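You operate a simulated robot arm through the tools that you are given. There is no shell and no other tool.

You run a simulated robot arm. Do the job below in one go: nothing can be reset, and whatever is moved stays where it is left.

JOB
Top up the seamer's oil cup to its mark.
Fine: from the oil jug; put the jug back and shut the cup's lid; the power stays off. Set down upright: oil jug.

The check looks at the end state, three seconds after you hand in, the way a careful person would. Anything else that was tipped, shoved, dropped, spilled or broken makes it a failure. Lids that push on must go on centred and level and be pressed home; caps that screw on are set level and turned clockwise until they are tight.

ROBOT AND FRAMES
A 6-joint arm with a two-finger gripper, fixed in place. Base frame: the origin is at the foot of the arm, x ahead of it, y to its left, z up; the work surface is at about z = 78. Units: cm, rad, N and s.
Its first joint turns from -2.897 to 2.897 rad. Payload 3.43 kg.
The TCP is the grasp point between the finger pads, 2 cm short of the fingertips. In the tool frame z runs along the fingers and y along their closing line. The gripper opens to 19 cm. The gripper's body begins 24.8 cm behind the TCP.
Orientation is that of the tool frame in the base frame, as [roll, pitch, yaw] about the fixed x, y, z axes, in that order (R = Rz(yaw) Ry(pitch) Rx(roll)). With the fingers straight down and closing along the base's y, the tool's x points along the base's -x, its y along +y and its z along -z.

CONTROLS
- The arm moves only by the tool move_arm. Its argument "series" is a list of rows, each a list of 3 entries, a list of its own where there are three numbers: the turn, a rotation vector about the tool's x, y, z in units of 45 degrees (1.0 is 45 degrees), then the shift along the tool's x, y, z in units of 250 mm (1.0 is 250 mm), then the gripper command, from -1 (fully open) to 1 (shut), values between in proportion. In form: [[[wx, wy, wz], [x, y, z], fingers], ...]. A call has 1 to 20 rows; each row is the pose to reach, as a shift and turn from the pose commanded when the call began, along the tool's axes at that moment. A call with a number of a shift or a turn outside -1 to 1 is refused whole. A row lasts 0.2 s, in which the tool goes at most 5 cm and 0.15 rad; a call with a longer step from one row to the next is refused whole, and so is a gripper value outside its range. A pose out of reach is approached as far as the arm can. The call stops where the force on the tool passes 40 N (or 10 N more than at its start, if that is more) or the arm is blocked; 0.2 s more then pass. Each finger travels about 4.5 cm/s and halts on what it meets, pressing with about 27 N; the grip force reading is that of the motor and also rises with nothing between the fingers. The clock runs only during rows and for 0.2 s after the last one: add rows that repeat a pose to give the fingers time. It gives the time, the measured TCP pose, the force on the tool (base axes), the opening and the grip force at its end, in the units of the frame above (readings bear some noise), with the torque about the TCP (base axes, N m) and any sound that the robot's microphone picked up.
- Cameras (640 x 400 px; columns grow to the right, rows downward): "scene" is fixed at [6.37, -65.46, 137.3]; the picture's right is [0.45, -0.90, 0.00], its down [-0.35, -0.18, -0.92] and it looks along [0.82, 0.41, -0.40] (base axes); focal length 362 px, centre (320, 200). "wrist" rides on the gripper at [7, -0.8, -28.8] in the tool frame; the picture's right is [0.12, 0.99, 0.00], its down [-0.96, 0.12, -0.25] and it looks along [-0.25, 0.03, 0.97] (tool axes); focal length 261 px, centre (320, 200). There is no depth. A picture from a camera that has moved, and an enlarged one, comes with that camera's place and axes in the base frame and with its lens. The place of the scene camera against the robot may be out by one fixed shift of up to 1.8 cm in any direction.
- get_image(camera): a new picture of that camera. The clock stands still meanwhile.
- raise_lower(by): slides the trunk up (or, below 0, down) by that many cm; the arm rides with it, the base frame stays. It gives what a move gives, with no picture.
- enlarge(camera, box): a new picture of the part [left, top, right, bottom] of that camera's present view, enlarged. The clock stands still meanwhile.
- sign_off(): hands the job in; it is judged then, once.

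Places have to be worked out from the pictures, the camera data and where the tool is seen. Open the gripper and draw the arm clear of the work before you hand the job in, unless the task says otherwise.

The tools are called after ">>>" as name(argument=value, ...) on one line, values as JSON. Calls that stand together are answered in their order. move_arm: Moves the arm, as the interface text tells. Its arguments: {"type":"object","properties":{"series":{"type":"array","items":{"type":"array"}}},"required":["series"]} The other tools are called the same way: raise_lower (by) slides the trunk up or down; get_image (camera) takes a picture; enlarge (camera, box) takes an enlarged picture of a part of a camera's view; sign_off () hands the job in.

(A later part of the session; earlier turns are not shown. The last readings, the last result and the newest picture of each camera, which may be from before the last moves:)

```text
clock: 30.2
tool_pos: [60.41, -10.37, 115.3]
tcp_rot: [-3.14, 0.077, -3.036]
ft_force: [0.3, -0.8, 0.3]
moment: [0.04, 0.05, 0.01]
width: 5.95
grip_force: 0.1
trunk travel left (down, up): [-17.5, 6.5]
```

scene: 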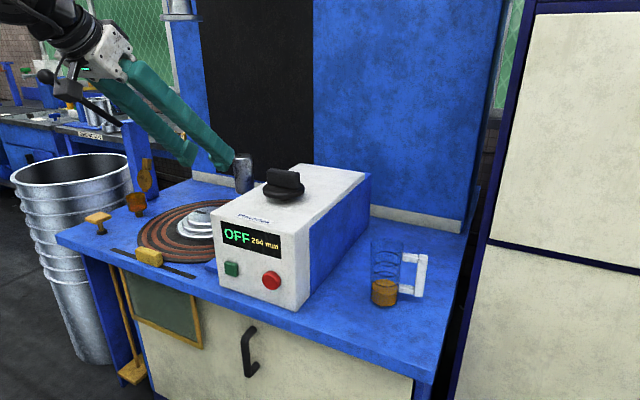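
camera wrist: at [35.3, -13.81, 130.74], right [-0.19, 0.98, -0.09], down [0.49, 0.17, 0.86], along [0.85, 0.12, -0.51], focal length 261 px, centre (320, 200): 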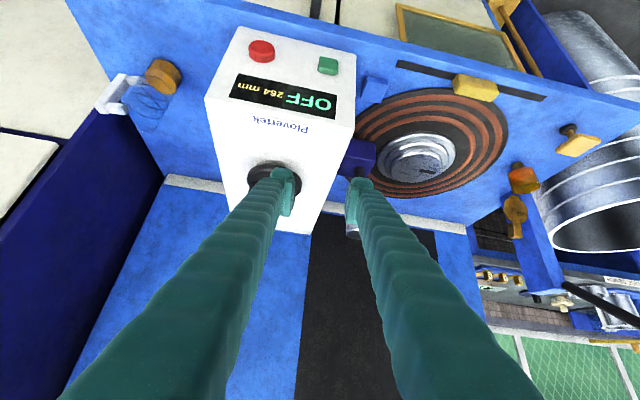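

Now pointing nearly straight down. I continue across to the jug side.

>>> move_arm(series=[[[0, 0, 0], [0.017, -0.16, 0], 0.37], [[0, 0, 0], [0.035, -0.33, 0], 0.37], [[0, 0, 0], [0.053, -0.5, 0], 0.37], [[0, 0, 0], [0.07, -0.67, 0], 0.37], [[0, 0, 0], [0.088, -0.83, 0], 0.37], [[0, 0, 0], [0.105, -0.995, 0], 0.37], [[0, 0, 0], [0.105, -0.995, 0], 0.37]])

>>> get_image(camera="wrist")

```text
clock: 31.8
tool_pos: [60.54, -35.62, 115.03]
tcp_rot: [3.141, 0.081, -3.038]
ft_force: [0.1, -0.9, 0.0]
moment: [0.02, 0.06, 0.0]
width: 5.97
grip_force: 0.1
trunk travel left (down, up): [-17.5, 6.5]
```

```text
taken
camera wrist: at [51.35, -37.4, 143.11], right [-0.22, 0.97, -0.01], down [0.92, 0.21, 0.32], along [0.32, 0.06, -0.95], focal length 261 px, centre (320, 200)
```

wrist: 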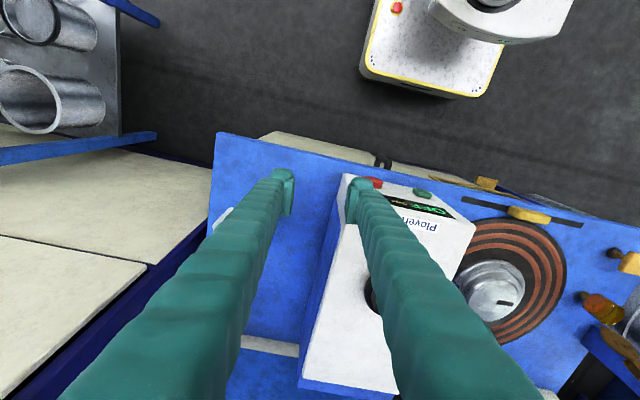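

The jug is hidden behind a finger from here. There's also a tall cabinet to the right of the table; I check how close it is.

>>> enlarge(camera="wrist", box=[0, 60, 320, 400])

>>> enlarge(camera="scene", box=[340, 120, 640, 400])

```text
1.18 times, centred on (160, 230) of wrist
camera zoom: at [51.35, -37.4, 143.11], right [-0.22, 0.97, -0.01], down [0.92, 0.21, 0.32], along [0.32, 0.06, -0.95], focal length 307 px, centre (508, 165)
```

zoom: 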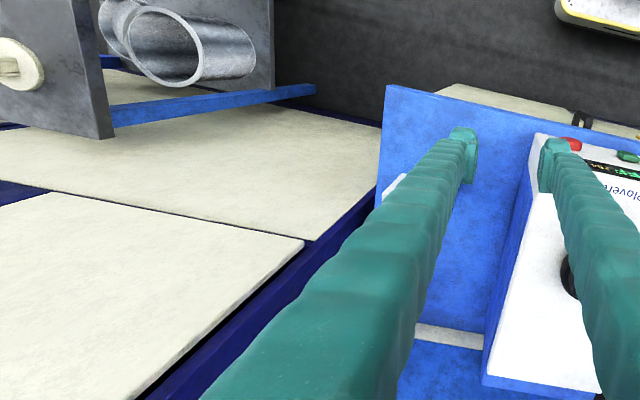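

```text
1.43 times, centred on (490, 260) of scene
camera zoom: at [6.37, -65.46, 137.3], right [0.45, -0.9, 0.0], down [-0.35, -0.18, -0.92], along [0.82, 0.41, -0.4], focal length 517 px, centre (77, 114)
```

zoom: 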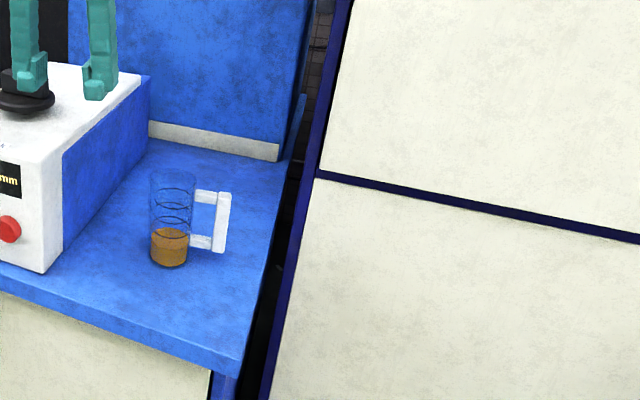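

The cabinet's front corner is at about (91, −68), clear of my path. I square the yaw and move to about (55, −50, 112) in front of the jug.

>>> move_arm(series=[[[0, 0, 0.033], [0.072, -0.138, 0.025], 0.37], [[0, 0, 0.067], [0.144, -0.277, 0.05], 0.37], [[0, 0, 0.1], [0.216, -0.415, 0.075], 0.37], [[0, 0, 0.133], [0.288, -0.554, 0.098], 0.37], [[0, 0, 0.133], [0.288, -0.554, 0.098], 0.37]])

>>> move_arm(series=[[[0, -0.125, 0], [0, 0, 0], 0.37], [[0, -0.25, 0], [0, 0, 0], 0.37], [[0, -0.375, 0], [0, 0, 0], 0.37], [[0, -0.5, 0], [0, 0, 0], 0.37], [[0, -0.625, 0], [0, 0, 0], 0.37], [[0, -0.75, 0], [0, 0, 0], 0.37], [[0, -0.875, 0], [0, 0, 0], 0.37], [[0, -1, 0], [0, 0, 0], 0.37]])

>>> get_image(camera="wrist")

```text
clock: 33.0
tool_pos: [55.09, -49.9, 112.33]
tcp_rot: [3.132, 0.078, 3.14]
ft_force: [0.3, 0.3, 0.9]
moment: [0.0, 0.01, -0.02]
width: 5.98
grip_force: 0.0
trunk travel left (down, up): [-17.5, 6.5]
```

```text
clock: 34.8
tool_pos: [54.86, -49.79, 112.22]
tcp_rot: [3.13, 0.865, 3.134]
ft_force: [-0.1, -0.1, -1.1]
moment: [-0.02, 0.0, -0.04]
width: 5.98
grip_force: 0.1
trunk travel left (down, up): [-17.5, 6.5]
```

```text
taken
camera wrist: at [28.45, -50.84, 125.5], right [-0.08, 0.99, -0.08], down [0.43, 0.11, 0.89], along [0.9, 0.03, -0.44], focal length 261 px, centre (320, 200)
```

wrist: 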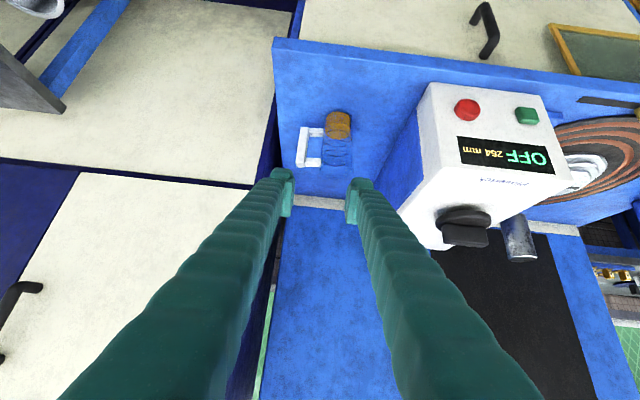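

Now the jug and handle are well in view; I zoom in to measure them.

>>> enlarge(camera="wrist", box=[280, 95, 370, 185])

>>> enlarge(camera="wrist", box=[0, 0, 320, 200])

```text
4.44 times, centred on (325, 140) of wrist
camera zoom: at [28.45, -50.84, 125.5], right [-0.08, 0.99, -0.08], down [0.43, 0.11, 0.89], along [0.9, 0.03, -0.44], focal length 1158 px, centre (298, 467)
```

zoom: 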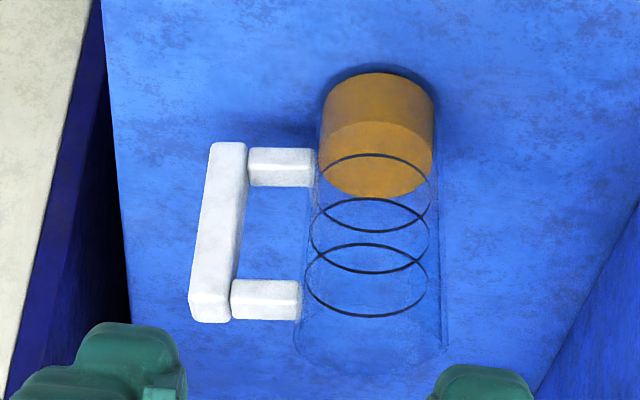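

```text
2.00 times, centred on (160, 100) of wrist
camera zoom: at [28.45, -50.84, 125.5], right [-0.08, 0.99, -0.08], down [0.43, 0.11, 0.89], along [0.9, 0.03, -0.44], focal length 521 px, centre (640, 400)
```

zoom: 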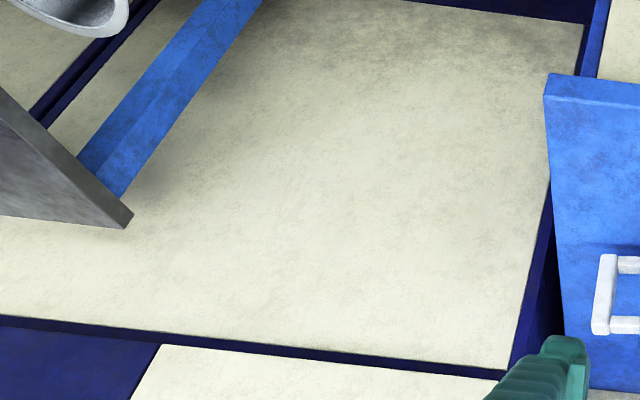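

Jug measured: axis ≈(77.8, −46.1), rim z≈94.2 (radius ≈3.9), oil ≈3.8 cm deep; the handle bar is ≈2.1 cm wide at ≈(79.2, −54.2), z 82–93, with the handle pointing ≈−80° in yaw. I'll grip the handle bar with a near-horizontal tool, so I flatten to about 18° and come lower (slowly).

>>> move_arm(series=[[[0, -0.062, 0], [0.049, -0.026, 0.075], 0.6], [[0, -0.125, 0], [0.098, -0.052, 0.15], 0.6], [[0, -0.187, 0], [0.147, -0.078, 0.225], 0.6], [[0, -0.249, 0], [0.196, -0.104, 0.3], 0.6], [[0, -0.311, 0], [0.245, -0.13, 0.376], 0.6], [[0, -0.374, 0], [0.294, -0.156, 0.451], 0.6], [[0, -0.436, 0], [0.343, -0.182, 0.526], 0.6], [[0, -0.498, 0], [0.392, -0.208, 0.601], 0.6], [[0, -0.498, 0], [0.392, -0.208, 0.601], 0.6]])

>>> get_image(camera="wrist")

>>> get_image(camera="scene")

```text
clock: 36.8
tool_pos: [60.05, -55.03, 95.01]
tcp_rot: [3.118, 1.256, 3.118]
ft_force: [0.8, 0.7, 0.4]
moment: [-0.01, 0.03, -0.06]
width: 3.81
grip_force: 0.1
trunk travel left (down, up): [-17.5, 6.5]
```

```text
taken
camera wrist: at [30.5, -55.87, 97.21], right [-0.04, 0.99, -0.11], down [0.06, 0.11, 0.99], along [1.0, 0.03, -0.07], focal length 261 px, centre (320, 200)
```

wrist: 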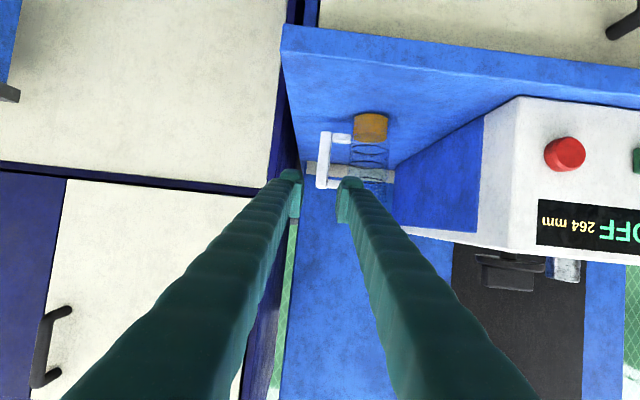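

```text
taken
```

scene: 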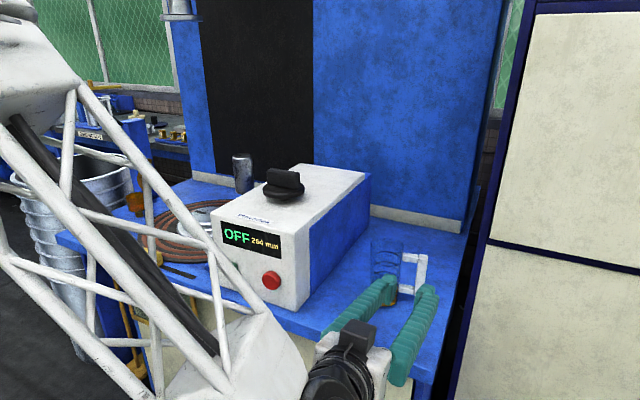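

I zoom in on the handle from this lower view to refine its position and direction.

>>> enlarge(camera="wrist", box=[270, 90, 430, 220])

>>> enlarge(camera="wrist", box=[305, 105, 395, 205])

>>> enlarge(camera="scene", box=[320, 220, 450, 350])

```text
3.08 times, centred on (350, 155) of wrist
camera zoom: at [30.5, -55.87, 97.21], right [-0.04, 0.99, -0.11], down [0.06, 0.11, 0.99], along [1.0, 0.03, -0.07], focal length 802 px, centre (228, 338)
```

zoom: 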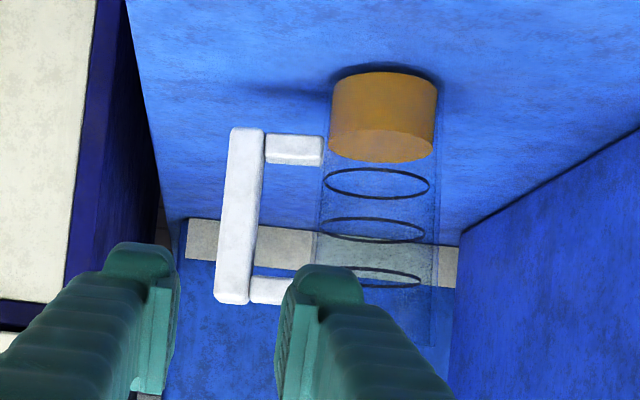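

```text
4.00 times, centred on (350, 155) of wrist
camera zoom: at [30.5, -55.87, 97.21], right [-0.04, 0.99, -0.11], down [0.06, 0.11, 0.99], along [1.0, 0.03, -0.07], focal length 1043 px, centre (200, 380)
```

zoom: 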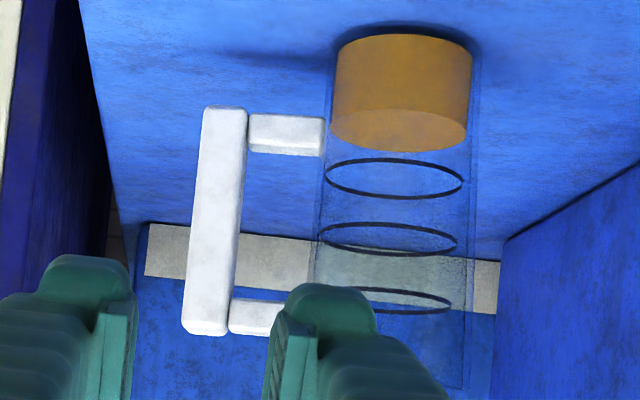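

```text
3.08 times, centred on (385, 285) of scene
camera zoom: at [6.37, -65.46, 137.3], right [0.45, -0.9, 0.0], down [-0.35, -0.18, -0.92], along [0.82, 0.41, -0.4], focal length 1114 px, centre (120, -62)
```

zoom: 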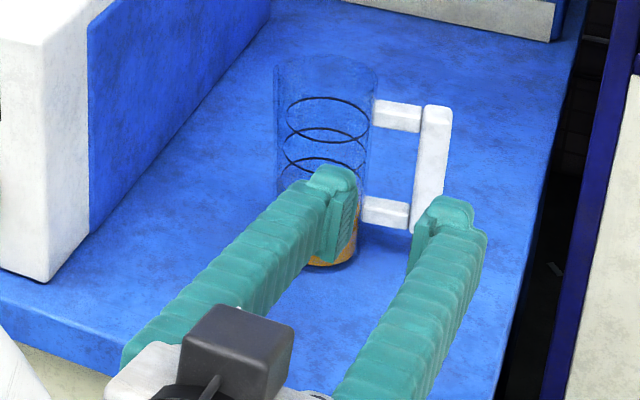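

Refined: bar centre ≈(79.6, −54.3), loop opening z 83.2–90.1, handle yaw ≈ −80°. I turn the tool yaw by +9° and take the pre-grasp pose 12 cm back from the bar.

>>> move_arm(series=[[[-0.047, 0, -0.015], [0.018, -0.011, 0.093], 0.6], [[-0.095, 0, -0.031], [0.036, -0.021, 0.186], 0.6], [[-0.142, 0, -0.046], [0.054, -0.032, 0.279], 0.6], [[-0.19, 0, -0.062], [0.072, -0.043, 0.372], 0.6], [[-0.19, 0, -0.062], [0.072, -0.043, 0.372], 0.6]])

>>> enlarge(camera="wrist", box=[270, 90, 410, 220])

>>> enlarge(camera="scene", box=[350, 220, 440, 320])

```text
clock: 38.0
tool_pos: [68.15, -56.03, 90.36]
tcp_rot: [3.117, 1.257, -3.004]
ft_force: [-0.7, 0.2, -0.1]
moment: [0.01, 0.02, -0.03]
width: 3.8
grip_force: 0.1
trunk travel left (down, up): [-17.5, 6.5]
```

```text
3.08 times, centred on (340, 155) of wrist
camera zoom: at [39.21, -61.67, 92.51], right [-0.19, 0.98, -0.11], down [0.04, 0.12, 0.99], along [0.98, 0.19, -0.06], focal length 802 px, centre (258, 338)
```

zoom: 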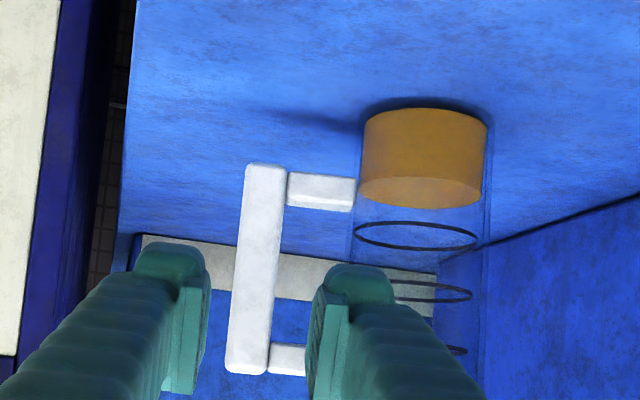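

```text
4.00 times, centred on (395, 270) of scene
camera zoom: at [6.37, -65.46, 137.3], right [0.45, -0.9, 0.0], down [-0.35, -0.18, -0.92], along [0.82, 0.41, -0.4], focal length 1448 px, centre (20, -80)
```

zoom: 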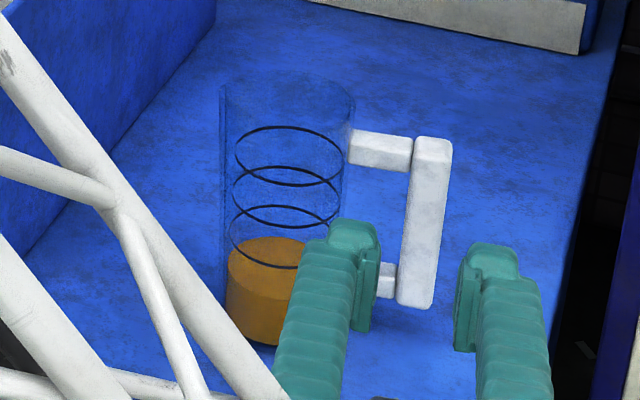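

Alignment looks good in y. I zoom closer to check the handle's angle against the tool.

>>> enlarge(camera="wrist", box=[325, 95, 365, 135])

>>> enlarge(camera="wrist", box=[320, 140, 400, 190])

```text
10.00 times, centred on (345, 115) of wrist
camera zoom: at [39.21, -61.67, 92.51], right [-0.19, 0.98, -0.11], down [0.04, 0.12, 0.99], along [0.98, 0.19, -0.06], focal length 2606 px, centre (70, 1050)
```

zoom: 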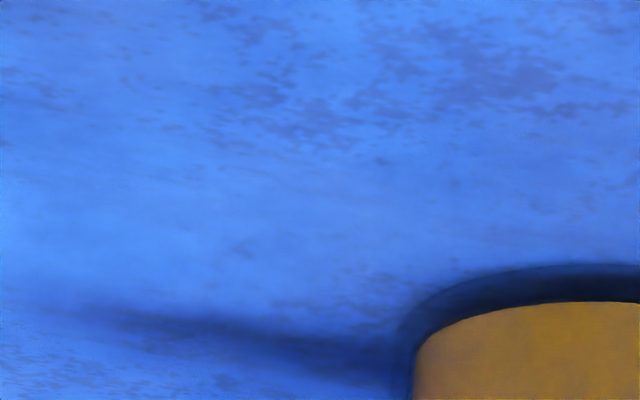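

```text
8.00 times, centred on (360, 165) of wrist
camera zoom: at [39.21, -61.67, 92.51], right [-0.19, 0.98, -0.11], down [0.04, 0.12, 0.99], along [0.98, 0.19, -0.06], focal length 2085 px, centre (0, 480)
```

zoom: 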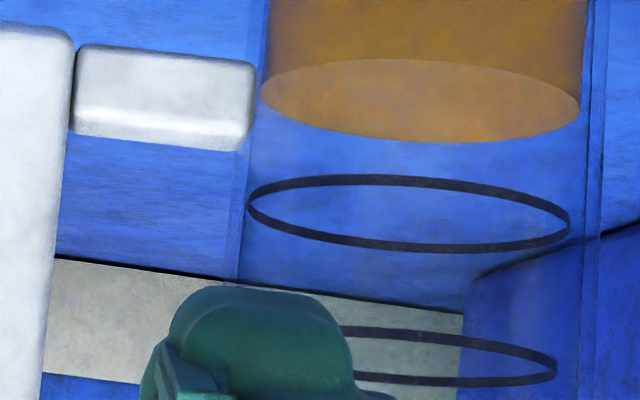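

The tool is within ~3° of square with the handle; I add 2.5° of yaw and advance 12 cm along the fingers, threading the inner finger through the handle loop.

>>> move_arm(series=[[[-0.026, 0, -0.008], [0, 0, 0.06], 0.6], [[-0.053, 0, -0.017], [0, 0, 0.12], 0.6], [[-0.053, 0, -0.017], [0, 0, 0.18], 0.6], [[-0.053, 0, -0.017], [0, 0, 0.24], 0.6], [[-0.053, 0, -0.017], [0, 0, 0.3], 0.6], [[-0.053, 0, -0.017], [0, 0, 0.3], 0.6]])

>>> enlarge(camera="wrist", box=[270, 90, 410, 220])

>>> enlarge(camera="scene", box=[350, 220, 440, 320])

```text
clock: 39.4
tool_pos: [75.18, -54.93, 88.01]
tcp_rot: [3.117, 1.26, -2.964]
ft_force: [-0.1, -0.1, 0.0]
moment: [-0.01, 0.0, 0.0]
width: 3.79
grip_force: 0.0
trunk travel left (down, up): [-17.5, 6.5]
```

```text
3.08 times, centred on (340, 155) of wrist
camera zoom: at [46.48, -61.73, 90.18], right [-0.23, 0.97, -0.11], down [0.04, 0.12, 0.99], along [0.97, 0.23, -0.06], focal length 802 px, centre (258, 338)
```

zoom: 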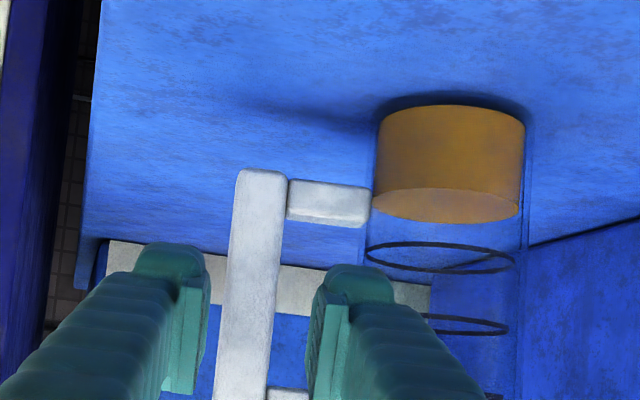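

```text
4.00 times, centred on (395, 270) of scene
camera zoom: at [6.37, -65.46, 137.3], right [0.45, -0.9, 0.0], down [-0.35, -0.18, -0.92], along [0.82, 0.41, -0.4], focal length 1448 px, centre (20, -80)
```

zoom: 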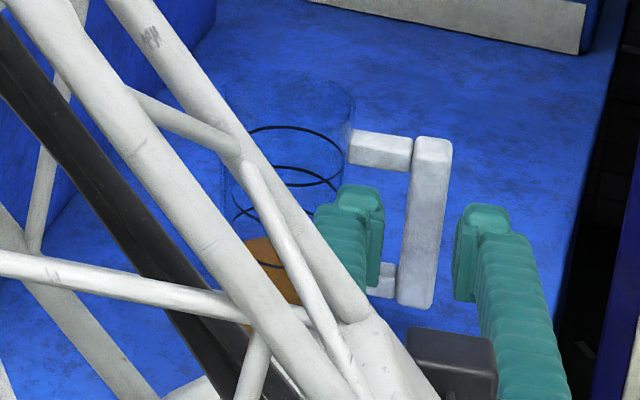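

Passing cleanly; the bar is slightly to the left of centre, so I shift 0.2 cm that way and advance the last 4.7 cm.

>>> move_arm(series=[[[0, 0, 0], [0, -0.008, 0.05], 0.6], [[0, 0, 0], [0, -0.008, 0.1], 0.6], [[0, 0, 0], [0, -0.008, 0.15], 0.6], [[0, 0, 0], [0, -0.008, 0.188], 0.6], [[0, 0, 0], [0, -0.008, 0.188], 0.6]])

>>> enlarge(camera="wrist", box=[270, 90, 410, 220])

>>> enlarge(camera="scene", box=[350, 220, 440, 320])

```text
clock: 40.6
tool_pos: [79.66, -54.2, 86.56]
tcp_rot: [3.117, 1.259, -2.963]
ft_force: [0.4, -0.6, -0.1]
moment: [-0.02, 0.01, 0.0]
width: 3.79
grip_force: 0.0
trunk travel left (down, up): [-17.5, 6.5]
```

```text
3.08 times, centred on (340, 155) of wrist
camera zoom: at [50.99, -60.97, 88.7], right [-0.23, 0.97, -0.11], down [0.04, 0.12, 0.99], along [0.97, 0.23, -0.06], focal length 802 px, centre (258, 338)
```

zoom: 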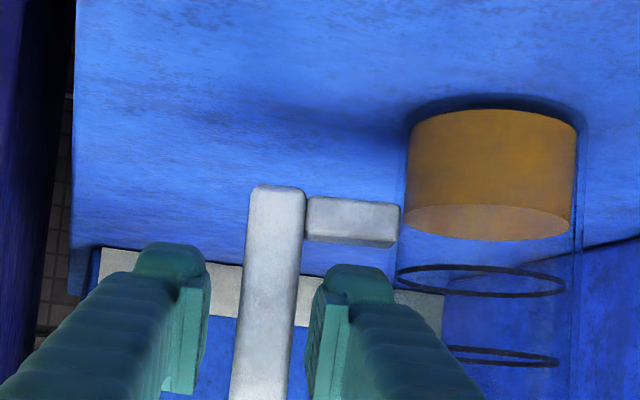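

```text
4.00 times, centred on (395, 270) of scene
camera zoom: at [6.37, -65.46, 137.3], right [0.45, -0.9, 0.0], down [-0.35, -0.18, -0.92], along [0.82, 0.41, -0.4], focal length 1448 px, centre (20, -80)
```

zoom: 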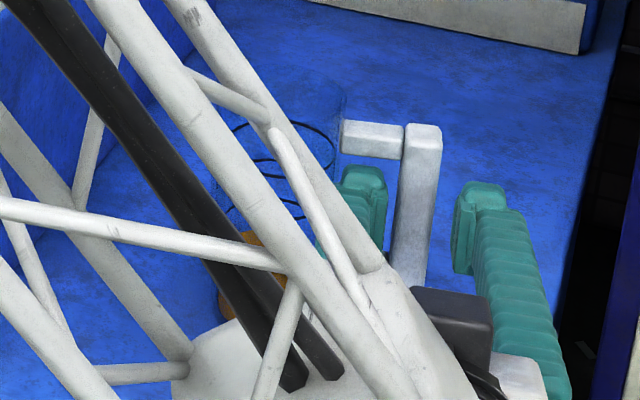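

The bar is between the pads; the jug seems to have been nudged about a centimetre forward (finger brushing it), still upright. I close the fingers on the handle bar now.

>>> move_arm(series=[[[0, 0, 0], [0, 0, 0], 0.7], [[0, 0, 0], [0, 0.003, 0], 0.8], [[0, 0, 0], [0, 0.004, 0], 0.9], [[0, 0, 0], [0, 0.004, 0], 1], [[0, 0, 0], [0, 0.004, 0], 1], [[0, 0, 0], [0, 0.004, 0], 1]])

>>> enlarge(camera="wrist", box=[270, 90, 410, 220])

>>> enlarge(camera="scene", box=[350, 220, 440, 320])

```text
clock: 42.0
tool_pos: [79.7, -54.09, 86.64]
tcp_rot: [3.116, 1.258, -2.963]
ft_force: [0.0, 0.4, 0.3]
moment: [-0.06, -0.03, 0.02]
width: 2.07
grip_force: 27.0
trunk travel left (down, up): [-17.5, 6.5]
```

```text
3.08 times, centred on (340, 155) of wrist
camera zoom: at [50.95, -60.85, 88.73], right [-0.23, 0.97, -0.11], down [0.04, 0.12, 0.99], along [0.97, 0.23, -0.06], focal length 802 px, centre (258, 338)
```

zoom: 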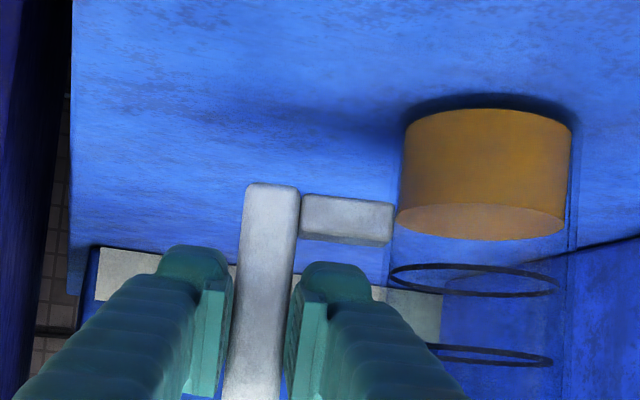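

```text
4.00 times, centred on (395, 270) of scene
camera zoom: at [6.37, -65.46, 137.3], right [0.45, -0.9, 0.0], down [-0.35, -0.18, -0.92], along [0.82, 0.41, -0.4], focal length 1448 px, centre (20, -80)
```

zoom: 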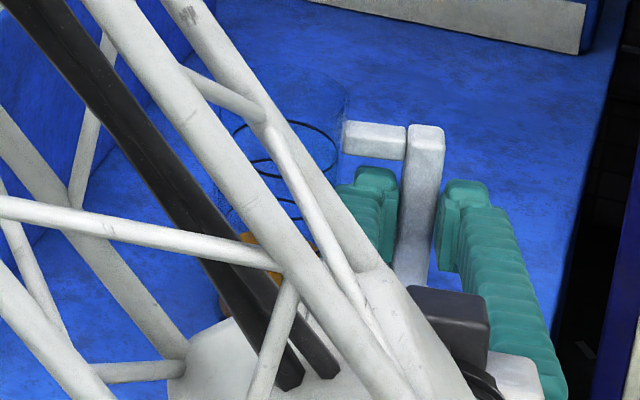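

Gripped (2.07 cm, 27 N). I lift gently 3 cm straight up and check weight and stability.

>>> move_arm(series=[[[0, 0, 0], [-0.01, 0, -0.003], 1], [[0, 0, 0], [-0.03, 0, -0.01], 1], [[0, 0, 0], [-0.06, 0, -0.02], 1], [[0, 0, 0], [-0.09, 0, -0.029], 1], [[0, 0, 0], [-0.114, 0, -0.037], 1], [[0, 0, 0], [-0.114, 0, -0.037], 1]])

>>> get_image(camera="scene")

>>> enlarge(camera="wrist", box=[270, 90, 410, 220])

```text
clock: 43.4
tool_pos: [79.65, -53.99, 89.64]
tcp_rot: [3.118, 1.256, -2.962]
ft_force: [-1.2, 0.5, -0.4]
moment: [-0.22, 0.03, -0.04]
width: 2.1
grip_force: 27.3
trunk travel left (down, up): [-17.5, 6.5]
```

```text
taken
```

scene: 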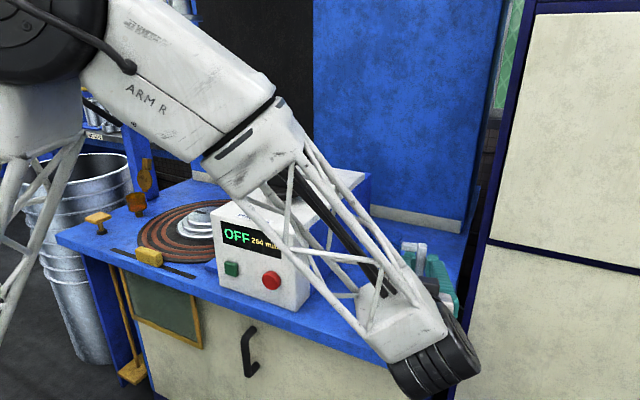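

```text
3.08 times, centred on (340, 155) of wrist
camera zoom: at [50.96, -60.78, 91.75], right [-0.23, 0.97, -0.11], down [0.04, 0.12, 0.99], along [0.97, 0.23, -0.06], focal length 802 px, centre (258, 338)
```

zoom: 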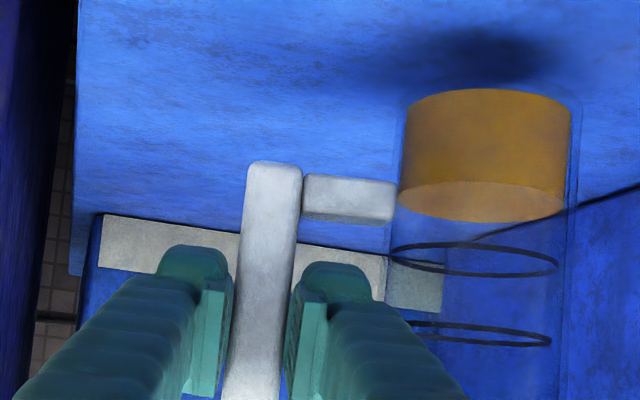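

The jug is off the table (its shadow separated), upright, torque suggests ~0.28 kg. But it seems to sit ~0.8 cm lower in the grip than before; I wait in place to see whether it slips.

>>> move_arm(series=[[[0, 0, 0], [0, 0, 0], 1], [[0, 0, 0], [0, 0, 0], 1], [[0, 0, 0], [0, 0, 0], 1], [[0, 0, 0], [0, 0, 0], 1], [[0, 0, 0], [0, 0, 0], 1]])

>>> enlarge(camera="wrist", box=[270, 90, 410, 220])

>>> enlarge(camera="scene", box=[380, 220, 480, 320])

```text
clock: 44.6
tool_pos: [79.63, -54.08, 89.6]
tcp_rot: [3.117, 1.256, -2.964]
ft_force: [0.4, 0.2, -0.2]
moment: [-0.23, 0.01, 0.0]
width: 2.12
grip_force: 27.2
trunk travel left (down, up): [-17.5, 6.5]
```

```text
3.08 times, centred on (340, 155) of wrist
camera zoom: at [50.96, -60.77, 91.74], right [-0.23, 0.97, -0.11], down [0.04, 0.12, 0.99], along [0.97, 0.23, -0.06], focal length 802 px, centre (258, 338)
```

zoom: 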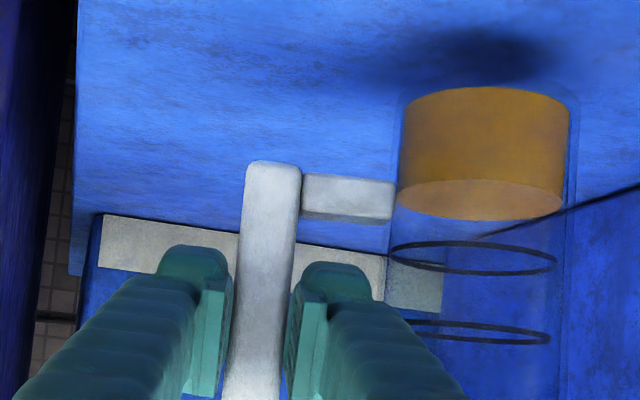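

```text
4.00 times, centred on (430, 270) of scene
camera zoom: at [6.37, -65.46, 137.3], right [0.45, -0.9, 0.0], down [-0.35, -0.18, -0.92], along [0.82, 0.41, -0.4], focal length 1448 px, centre (-120, -80)
```

zoom: 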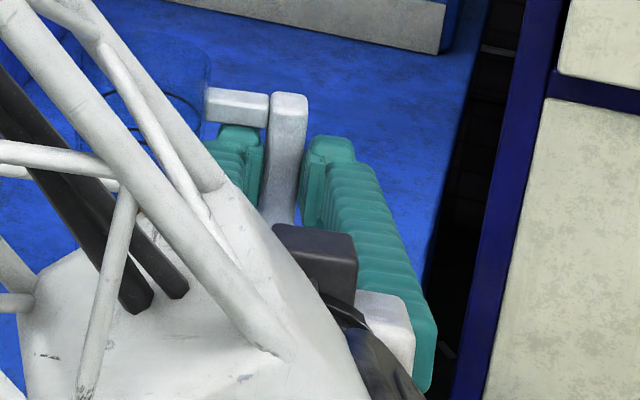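

Slip has essentially stopped — the handle's upper arm now rests on the inner finger, which gives positive support. I raise the jug slowly, straight up to z≈114.

>>> move_arm(series=[[[0, 0, 0], [-0.04, 0, -0.013], 1], [[0, 0, 0], [-0.1, 0, -0.033], 1], [[0, 0, 0], [-0.18, 0.001, -0.059], 1], [[0, 0, 0], [-0.27, 0.001, -0.088], 1], [[0, 0, 0], [-0.36, 0.002, -0.117], 1], [[0, 0, 0], [-0.45, 0.002, -0.146], 1], [[0, 0, 0], [-0.54, 0.003, -0.175], 1], [[0, 0, 0], [-0.63, 0.003, -0.205], 1], [[0, 0, 0], [-0.72, 0.004, -0.234], 1], [[0, 0, 0], [-0.81, 0.004, -0.263], 1], [[0, 0, 0], [-0.88, 0.005, -0.286], 1], [[0, 0, 0], [-0.93, 0.005, -0.302], 1], [[0, 0, 0], [-0.951, 0.005, -0.309], 1], [[0, 0, 0], [-0.951, 0.005, -0.309], 1]])

>>> get_image(camera="scene")

>>> enlarge(camera="wrist", box=[270, 90, 430, 220])

```text
clock: 47.6
tool_pos: [79.69, -54.02, 114.72]
tcp_rot: [3.116, 1.258, -2.964]
ft_force: [1.4, 0.3, -3.8]
moment: [-0.18, -0.03, -0.01]
width: 2.14
grip_force: 27.1
trunk travel left (down, up): [-17.5, 6.5]
```

```text
taken
```

scene: 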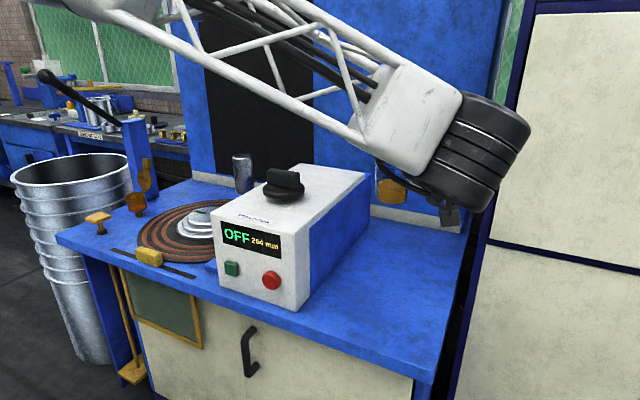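

```text
3.08 times, centred on (350, 155) of wrist
camera zoom: at [50.98, -60.88, 116.82], right [-0.23, 0.97, -0.11], down [0.04, 0.12, 0.99], along [0.97, 0.23, -0.06], focal length 802 px, centre (228, 338)
```

zoom: 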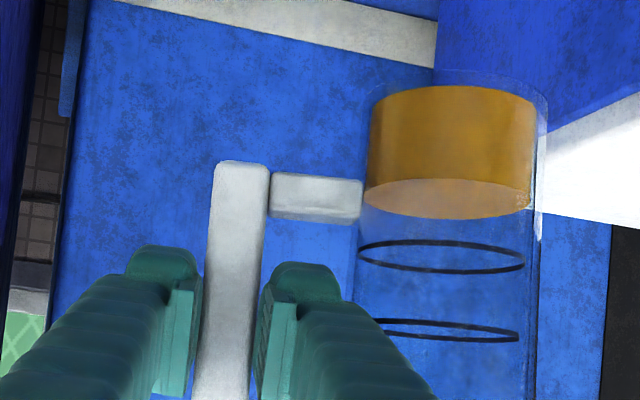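

The jug is held firmly and upright. I start the traverse slowly over the control box at a safe height, bringing the tool yaw back to 0 on the way.

>>> move_arm(series=[[[0.007, 0, 0.002], [-0.007, 0.029, 0.003], 1], [[0.025, 0, 0.008], [-0.024, 0.095, 0.008], 1], [[0.047, 0, 0.015], [-0.045, 0.181, 0.016], 1], [[0.071, -0.001, 0.023], [-0.069, 0.276, 0.025], 1], [[0.096, -0.001, 0.031], [-0.093, 0.371, 0.033], 1], [[0.123, -0.001, 0.04], [-0.119, 0.475, 0.042], 1], [[0.147, -0.001, 0.048], [-0.143, 0.57, 0.051], 1], [[0.172, -0.001, 0.056], [-0.167, 0.665, 0.059], 1], [[0.196, -0.001, 0.064], [-0.19, 0.76, 0.068], 1], [[0.218, -0.002, 0.071], [-0.212, 0.846, 0.075], 1], [[0.233, -0.002, 0.076], [-0.226, 0.903, 0.08], 1], [[0.24, -0.002, 0.078], [-0.233, 0.931, 0.083], 1], [[0.245, -0.002, 0.08], [-0.238, 0.95, 0.0845], 1], [[0.245, -0.002, 0.08], [-0.238, 0.95, 0.0845], 1]])

>>> get_image(camera="scene")

>>> get_image(camera="wrist")

```text
clock: 50.6
tool_pos: [78.73, -30.16, 119.74]
tcp_rot: [3.117, 1.256, 3.118]
ft_force: [-0.3, -0.6, -2.8]
moment: [-0.2, 0.07, 0.02]
width: 2.1
grip_force: 26.5
trunk travel left (down, up): [-17.5, 6.5]
```

```text
taken
```

scene: 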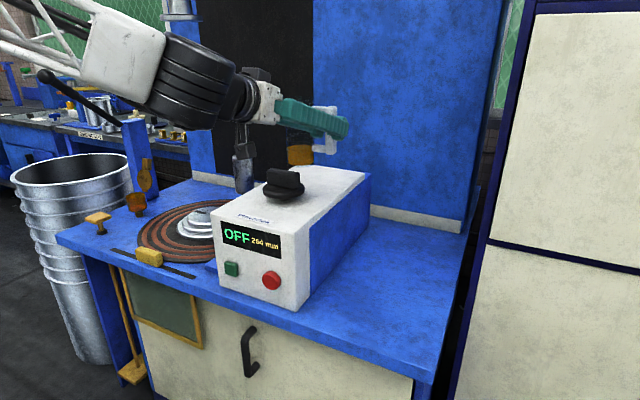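

```text
taken
camera wrist: at [49.24, -30.97, 121.94], right [-0.04, 0.99, -0.11], down [0.06, 0.11, 0.99], along [1.0, 0.03, -0.06], focal length 261 px, centre (320, 200)
```

wrist: 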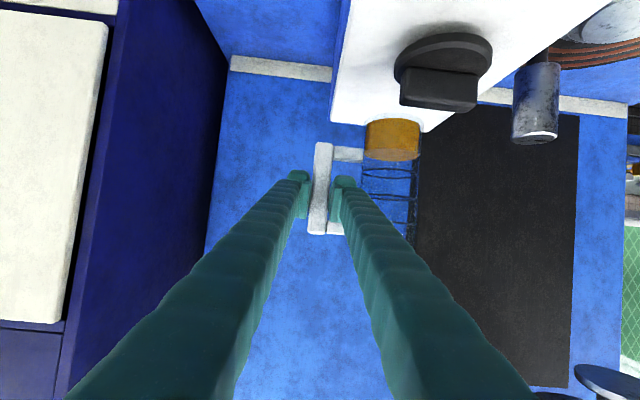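

Clear of everything. I continue across in +y at the same height.

>>> move_arm(series=[[[0, 0, 0], [0, 0.03, 0], 1], [[0, 0, 0], [0, 0.1, 0], 1], [[0, 0, 0], [0, 0.18, 0], 1], [[0, 0, 0], [0, 0.27, 0], 1], [[0, 0, 0], [0, 0.36, 0], 1], [[0, 0, 0], [0, 0.45, 0], 1], [[0, 0, 0], [0, 0.54, 0], 1], [[0, 0, 0], [0, 0.63, 0], 1], [[0, 0, 0], [0, 0.72, 0], 1], [[0, 0, 0], [0, 0.81, 0], 1], [[0, 0, 0], [0, 0.89, 0], 1], [[0, 0, 0], [0, 0.95, 0], 1], [[0, 0, 0], [0, 0.99, 0], 1], [[0, 0, 0], [0, 1, 0], 1]])

>>> get_image(camera="scene")

```text
clock: 53.6
tool_pos: [78.76, -5.16, 119.88]
tcp_rot: [3.115, 1.258, 3.115]
ft_force: [0.0, -0.5, -2.4]
moment: [-0.23, 0.05, -0.03]
width: 2.12
grip_force: 27.3
trunk travel left (down, up): [-17.5, 6.5]
```

```text
taken
```

scene: 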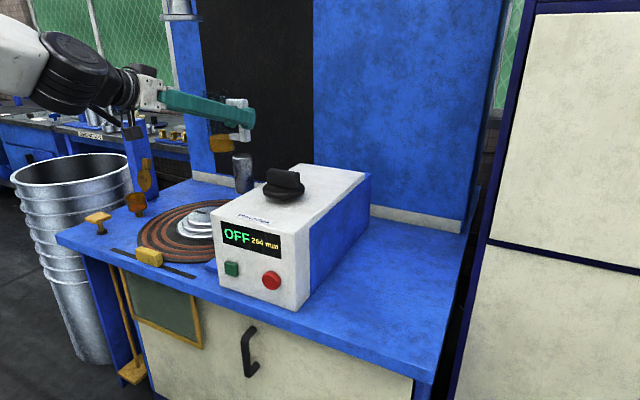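

Going smoothly; next 25 cm.

>>> move_arm(series=[[[0, 0, 0], [0, 0.03, 0], 1], [[0, 0, 0], [0, 0.1, 0], 1], [[0, 0, 0], [0, 0.18, 0], 1], [[0, 0, 0], [0, 0.27, 0], 1], [[0, 0, 0], [0, 0.36, 0], 1], [[0, 0, 0], [0, 0.45, 0], 1], [[0, 0, 0], [0, 0.54, 0], 1], [[0, 0, 0], [0, 0.63, 0], 1], [[0, 0, 0], [0, 0.72, 0], 1], [[0, 0, 0], [0, 0.81, 0], 1], [[0, 0, 0], [0, 0.89, 0], 1], [[0, 0, 0], [0, 0.95, 0], 1], [[0, 0, 0], [0, 0.99, 0], 1], [[0, 0, 0], [0, 1, 0], 1]])

>>> get_image(camera="scene")

>>> get_image(camera="wrist")

```text
clock: 56.6
tool_pos: [78.89, -0.64, 119.25]
tcp_rot: [3.112, 1.255, 3.118]
ft_force: [0.6, 1.1, -3.7]
moment: [-0.22, 0.02, 0.0]
width: 2.11
grip_force: 27.1
out of reach, approached as far as the arm can: row 4, 5, 6, 7, 8, 9, 10, 11, 12, 13, 14
trunk travel left (down, up): [-17.5, 6.5]
```

```text
taken
```

scene: 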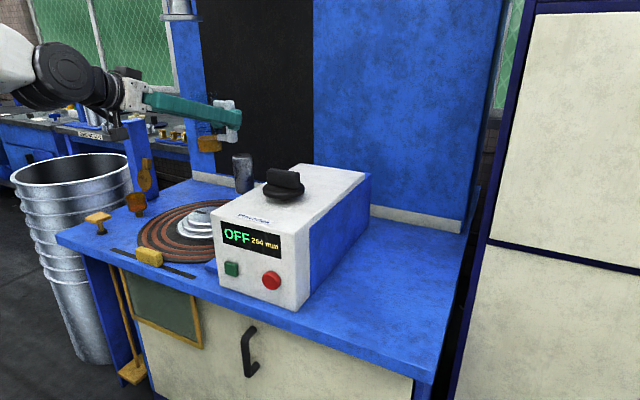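

```text
taken
camera wrist: at [49.43, -1.67, 121.42], right [-0.04, 0.99, -0.1], down [0.06, 0.11, 0.99], along [1.0, 0.04, -0.07], focal length 261 px, centre (320, 200)
```

wrist: 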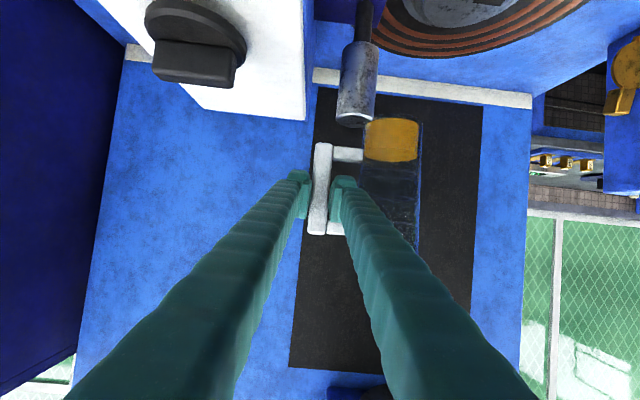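

Further +y is out of reach with this flat tool (the wrist would have to cross its singular line). The jug is only a quarter full, so I can safely tilt it ~40° forward while crossing: first I back off in −y.

>>> move_arm(series=[[[0, 0, 0], [0, -0.03, 0], 1], [[0, 0, 0], [0, -0.1, 0], 1], [[0, 0, 0], [0, -0.18, 0], 1], [[0, 0, 0], [0, -0.27, 0], 1], [[0, 0, 0], [0, -0.36, 0], 1], [[0, 0, 0], [0, -0.45, 0], 1], [[0, 0, 0], [0, -0.54, 0], 1], [[0, 0, 0], [0, -0.63, 0], 1], [[0, 0, 0], [0, -0.72, 0], 1], [[0, 0, 0], [0, -0.8, 0], 1], [[0, 0, 0], [0, -0.86, 0], 1], [[0, 0, 0], [0, -0.9, 0], 1], [[0, 0, 0], [0, -0.9, 0], 1]])

```text
clock: 59.4
tool_pos: [79.21, -23.05, 119.46]
tcp_rot: [3.118, 1.257, 3.115]
ft_force: [-0.1, 0.1, -2.9]
moment: [-0.21, 0.06, 0.0]
width: 2.09
grip_force: 27.1
trunk travel left (down, up): [-17.5, 6.5]
```

Back at y≈−23. Now I pitch the tool 40° down (jug leans forward 40°, oil far from the lip) while raising 10 cm.

>>> move_arm(series=[[[0, 0.02, 0], [-0.02, 0, -0.006], 1], [[0, 0.07, 0], [-0.05, 0, -0.016], 1], [[0, 0.14, 0], [-0.09, 0, -0.029], 1], [[0, 0.22, 0], [-0.13, 0.001, -0.042], 1], [[0, 0.3, 0], [-0.17, 0.001, -0.055], 1], [[0, 0.38, 0], [-0.21, 0.001, -0.068], 1], [[0, 0.46, 0], [-0.25, 0.002, -0.081], 1], [[0, 0.54, 0], [-0.28, 0.002, -0.091], 1], [[0, 0.62, 0], [-0.31, 0.002, -0.101], 1], [[0, 0.7, 0], [-0.335, 0.002, -0.109], 1], [[0, 0.77, 0], [-0.355, 0.003, -0.115], 1], [[0, 0.83, 0], [-0.37, 0.003, -0.12], 1], [[0, 0.87, 0], [-0.38, 0.003, -0.124], 1], [[0, 0.889, 0], [-0.38, 0.003, -0.124], 1], [[0, 0.889, 0], [-0.38, 0.003, -0.124], 1]])

>>> get_image(camera="scene")

>>> get_image(camera="wrist")

```text
clock: 62.6
tool_pos: [79.09, -22.97, 129.43]
tcp_rot: [3.132, 0.559, 3.135]
ft_force: [-0.2, -0.2, -2.8]
moment: [-0.21, -0.04, -0.04]
width: 2.09
grip_force: 27.4
trunk travel left (down, up): [-17.5, 6.5]
```

```text
taken
```

scene: 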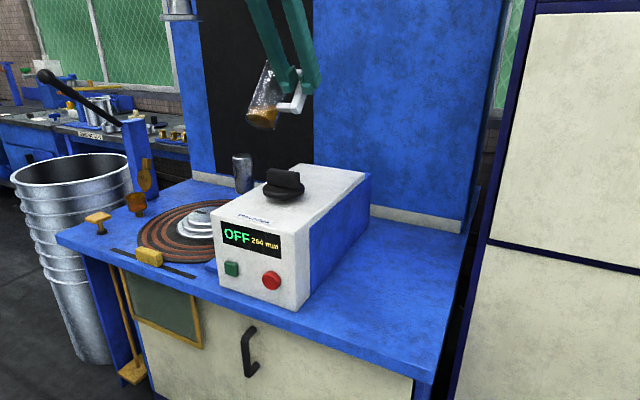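

```text
taken
camera wrist: at [57.88, -24.02, 149.99], right [-0.1, 0.99, -0.06], down [0.68, 0.11, 0.72], along [0.72, 0.03, -0.69], focal length 261 px, centre (320, 200)
```

wrist: 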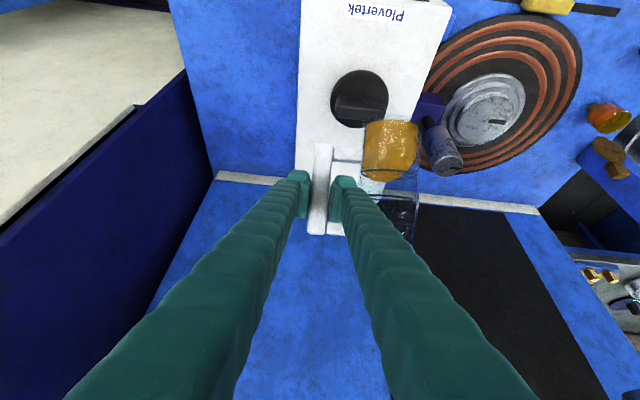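

The oil looks disturbed; I zoom in on the jug to check nothing is leaving it.

>>> enlarge(camera="scene", box=[220, 40, 340, 150])

>>> enlarge(camera="wrist", box=[290, 100, 450, 260])

```text
3.64 times, centred on (280, 95) of scene
camera zoom: at [6.37, -65.46, 137.3], right [0.45, -0.9, 0.0], down [-0.35, -0.18, -0.92], along [0.82, 0.41, -0.4], focal length 1317 px, centre (466, 582)
```

zoom: 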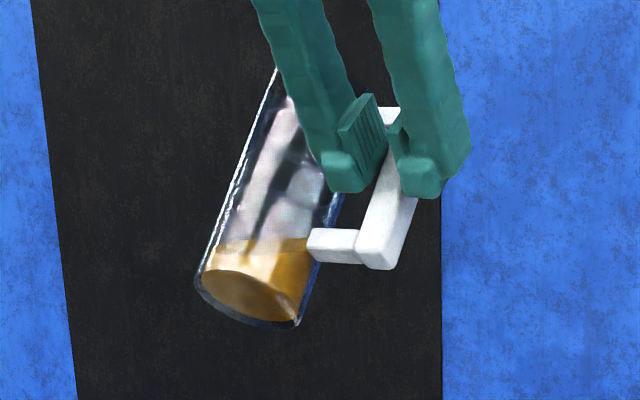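

```text
2.50 times, centred on (370, 180) of wrist
camera zoom: at [57.88, -24.02, 149.99], right [-0.1, 0.99, -0.06], down [0.68, 0.11, 0.72], along [0.72, 0.03, -0.69], focal length 652 px, centre (195, 250)
```

zoom: 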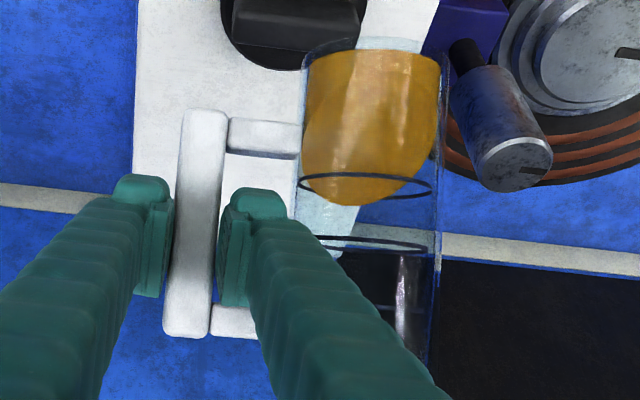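

Only glass reflections — the oil surface is level and far below the lip. Now I cross toward +y with the tool steep.

>>> move_arm(series=[[[0, 0, 0], [0.002, 0.03, 0.004], 1], [[0, 0, 0], [0.008, 0.1, 0.013], 1], [[0, 0, 0], [0.015, 0.18, 0.024], 1], [[0, 0, 0], [0.023, 0.27, 0.037], 1], [[0, 0, 0], [0.031, 0.36, 0.049], 1], [[0, 0, 0], [0.038, 0.45, 0.061], 1], [[0, 0, 0], [0.046, 0.54, 0.073], 1], [[0, 0, 0], [0.054, 0.63, 0.086], 1], [[0, 0, 0], [0.061, 0.72, 0.098], 1], [[0, 0, 0], [0.069, 0.81, 0.11], 1], [[0, 0, 0], [0.076, 0.89, 0.121], 1], [[0, 0, 0], [0.081, 0.95, 0.129], 1], [[0, 0, 0], [0.084, 0.99, 0.135], 1], [[0, 0, 0], [0.085, 1, 0.136], 1]])

>>> get_image(camera="scene")

```text
clock: 65.6
tool_pos: [79.07, 1.88, 125.53]
tcp_rot: [3.133, 0.559, 3.136]
ft_force: [-1.0, -0.6, -2.0]
moment: [-0.19, -0.03, 0.0]
width: 2.1
grip_force: 27.5
trunk travel left (down, up): [-17.5, 6.5]
```

```text
taken
```

scene: 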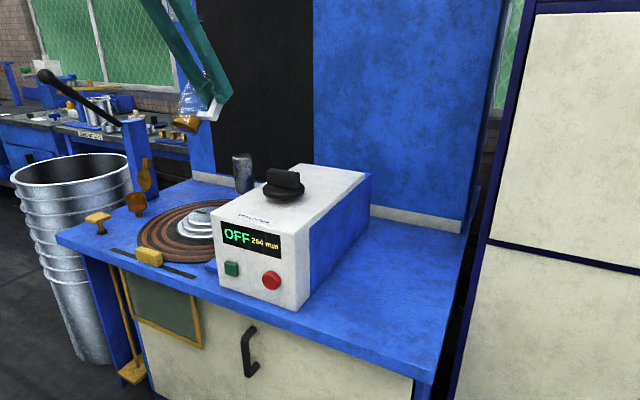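

Crossing works. I continue to y≈24 before straightening the jug again.

>>> move_arm(series=[[[0, 0, 0], [0, 0.03, 0], 1], [[0, 0, 0], [0, 0.1, 0], 1], [[0, 0, 0], [0, 0.18, 0], 1], [[0, 0, 0], [0, 0.27, 0], 1], [[0, 0, 0], [0, 0.36, 0], 1], [[0, 0, 0], [0, 0.45, 0], 1], [[0, 0, 0], [0, 0.54, 0], 1], [[0, 0, 0], [0, 0.63, 0], 1], [[0, 0, 0], [0, 0.71, 0], 1], [[0, 0, 0], [0, 0.78, 0], 1], [[0, 0, 0], [0, 0.83, 0], 1], [[0, 0, 0], [0, 0.86, 0], 1], [[0, 0, 0], [0, 0.88, 0], 1], [[0, 0, 0], [0, 0.88, 0], 1]])

>>> move_arm(series=[[[0, -0.02, 0], [0, 0, 0], 1], [[0, -0.07, 0], [0, 0, 0], 1], [[0, -0.14, 0], [0, 0, 0], 1], [[0, -0.22, 0], [0, 0, 0], 1], [[0, -0.3, 0], [0, 0, 0], 1], [[0, -0.38, 0], [0, 0, 0], 1], [[0, -0.46, 0], [0, 0, 0], 1], [[0, -0.54, 0], [0, 0, 0], 1], [[0, -0.62, 0], [0, 0, 0], 1], [[0, -0.7, 0], [0, 0, 0], 1], [[0, -0.77, 0], [0, 0, 0], 1], [[0, -0.83, 0], [0, 0, 0], 1], [[0, -0.87, 0], [0, 0, 0], 1], [[0, -0.889, 0], [0, 0, 0], 1], [[0, -0.889, 0], [0, 0, 0], 1]])

>>> get_image(camera="scene")

>>> get_image(camera="wrist")

```text
clock: 68.6
tool_pos: [79.2, 24.17, 125.67]
tcp_rot: [3.133, 0.559, 3.135]
ft_force: [-0.1, -0.7, -2.4]
moment: [-0.21, -0.03, 0.0]
width: 2.08
grip_force: 26.9
trunk travel left (down, up): [-17.5, 6.5]
```

```text
clock: 71.8
tool_pos: [79.07, 24.2, 125.71]
tcp_rot: [3.116, 1.257, 3.116]
ft_force: [-0.4, -0.4, -2.8]
moment: [-0.14, 0.07, -0.02]
width: 2.13
grip_force: 26.8
trunk travel left (down, up): [-17.5, 6.5]
```

```text
taken
```

scene: 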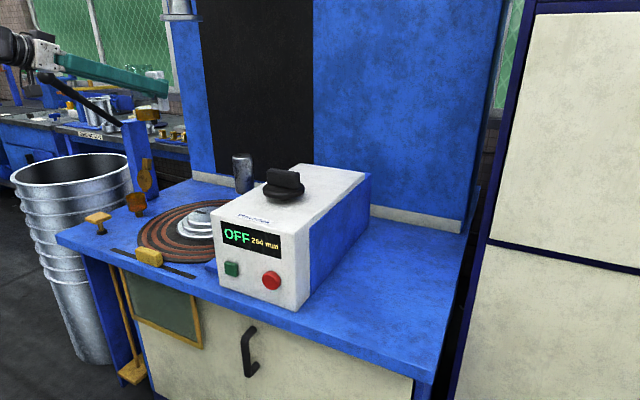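

```text
taken
camera wrist: at [49.65, 23.19, 127.84], right [-0.04, 0.99, -0.11], down [0.06, 0.11, 0.99], along [1.0, 0.03, -0.06], focal length 261 px, centre (320, 200)
```

wrist: 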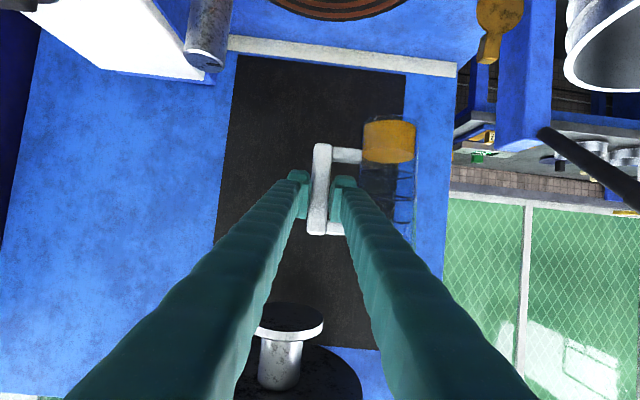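

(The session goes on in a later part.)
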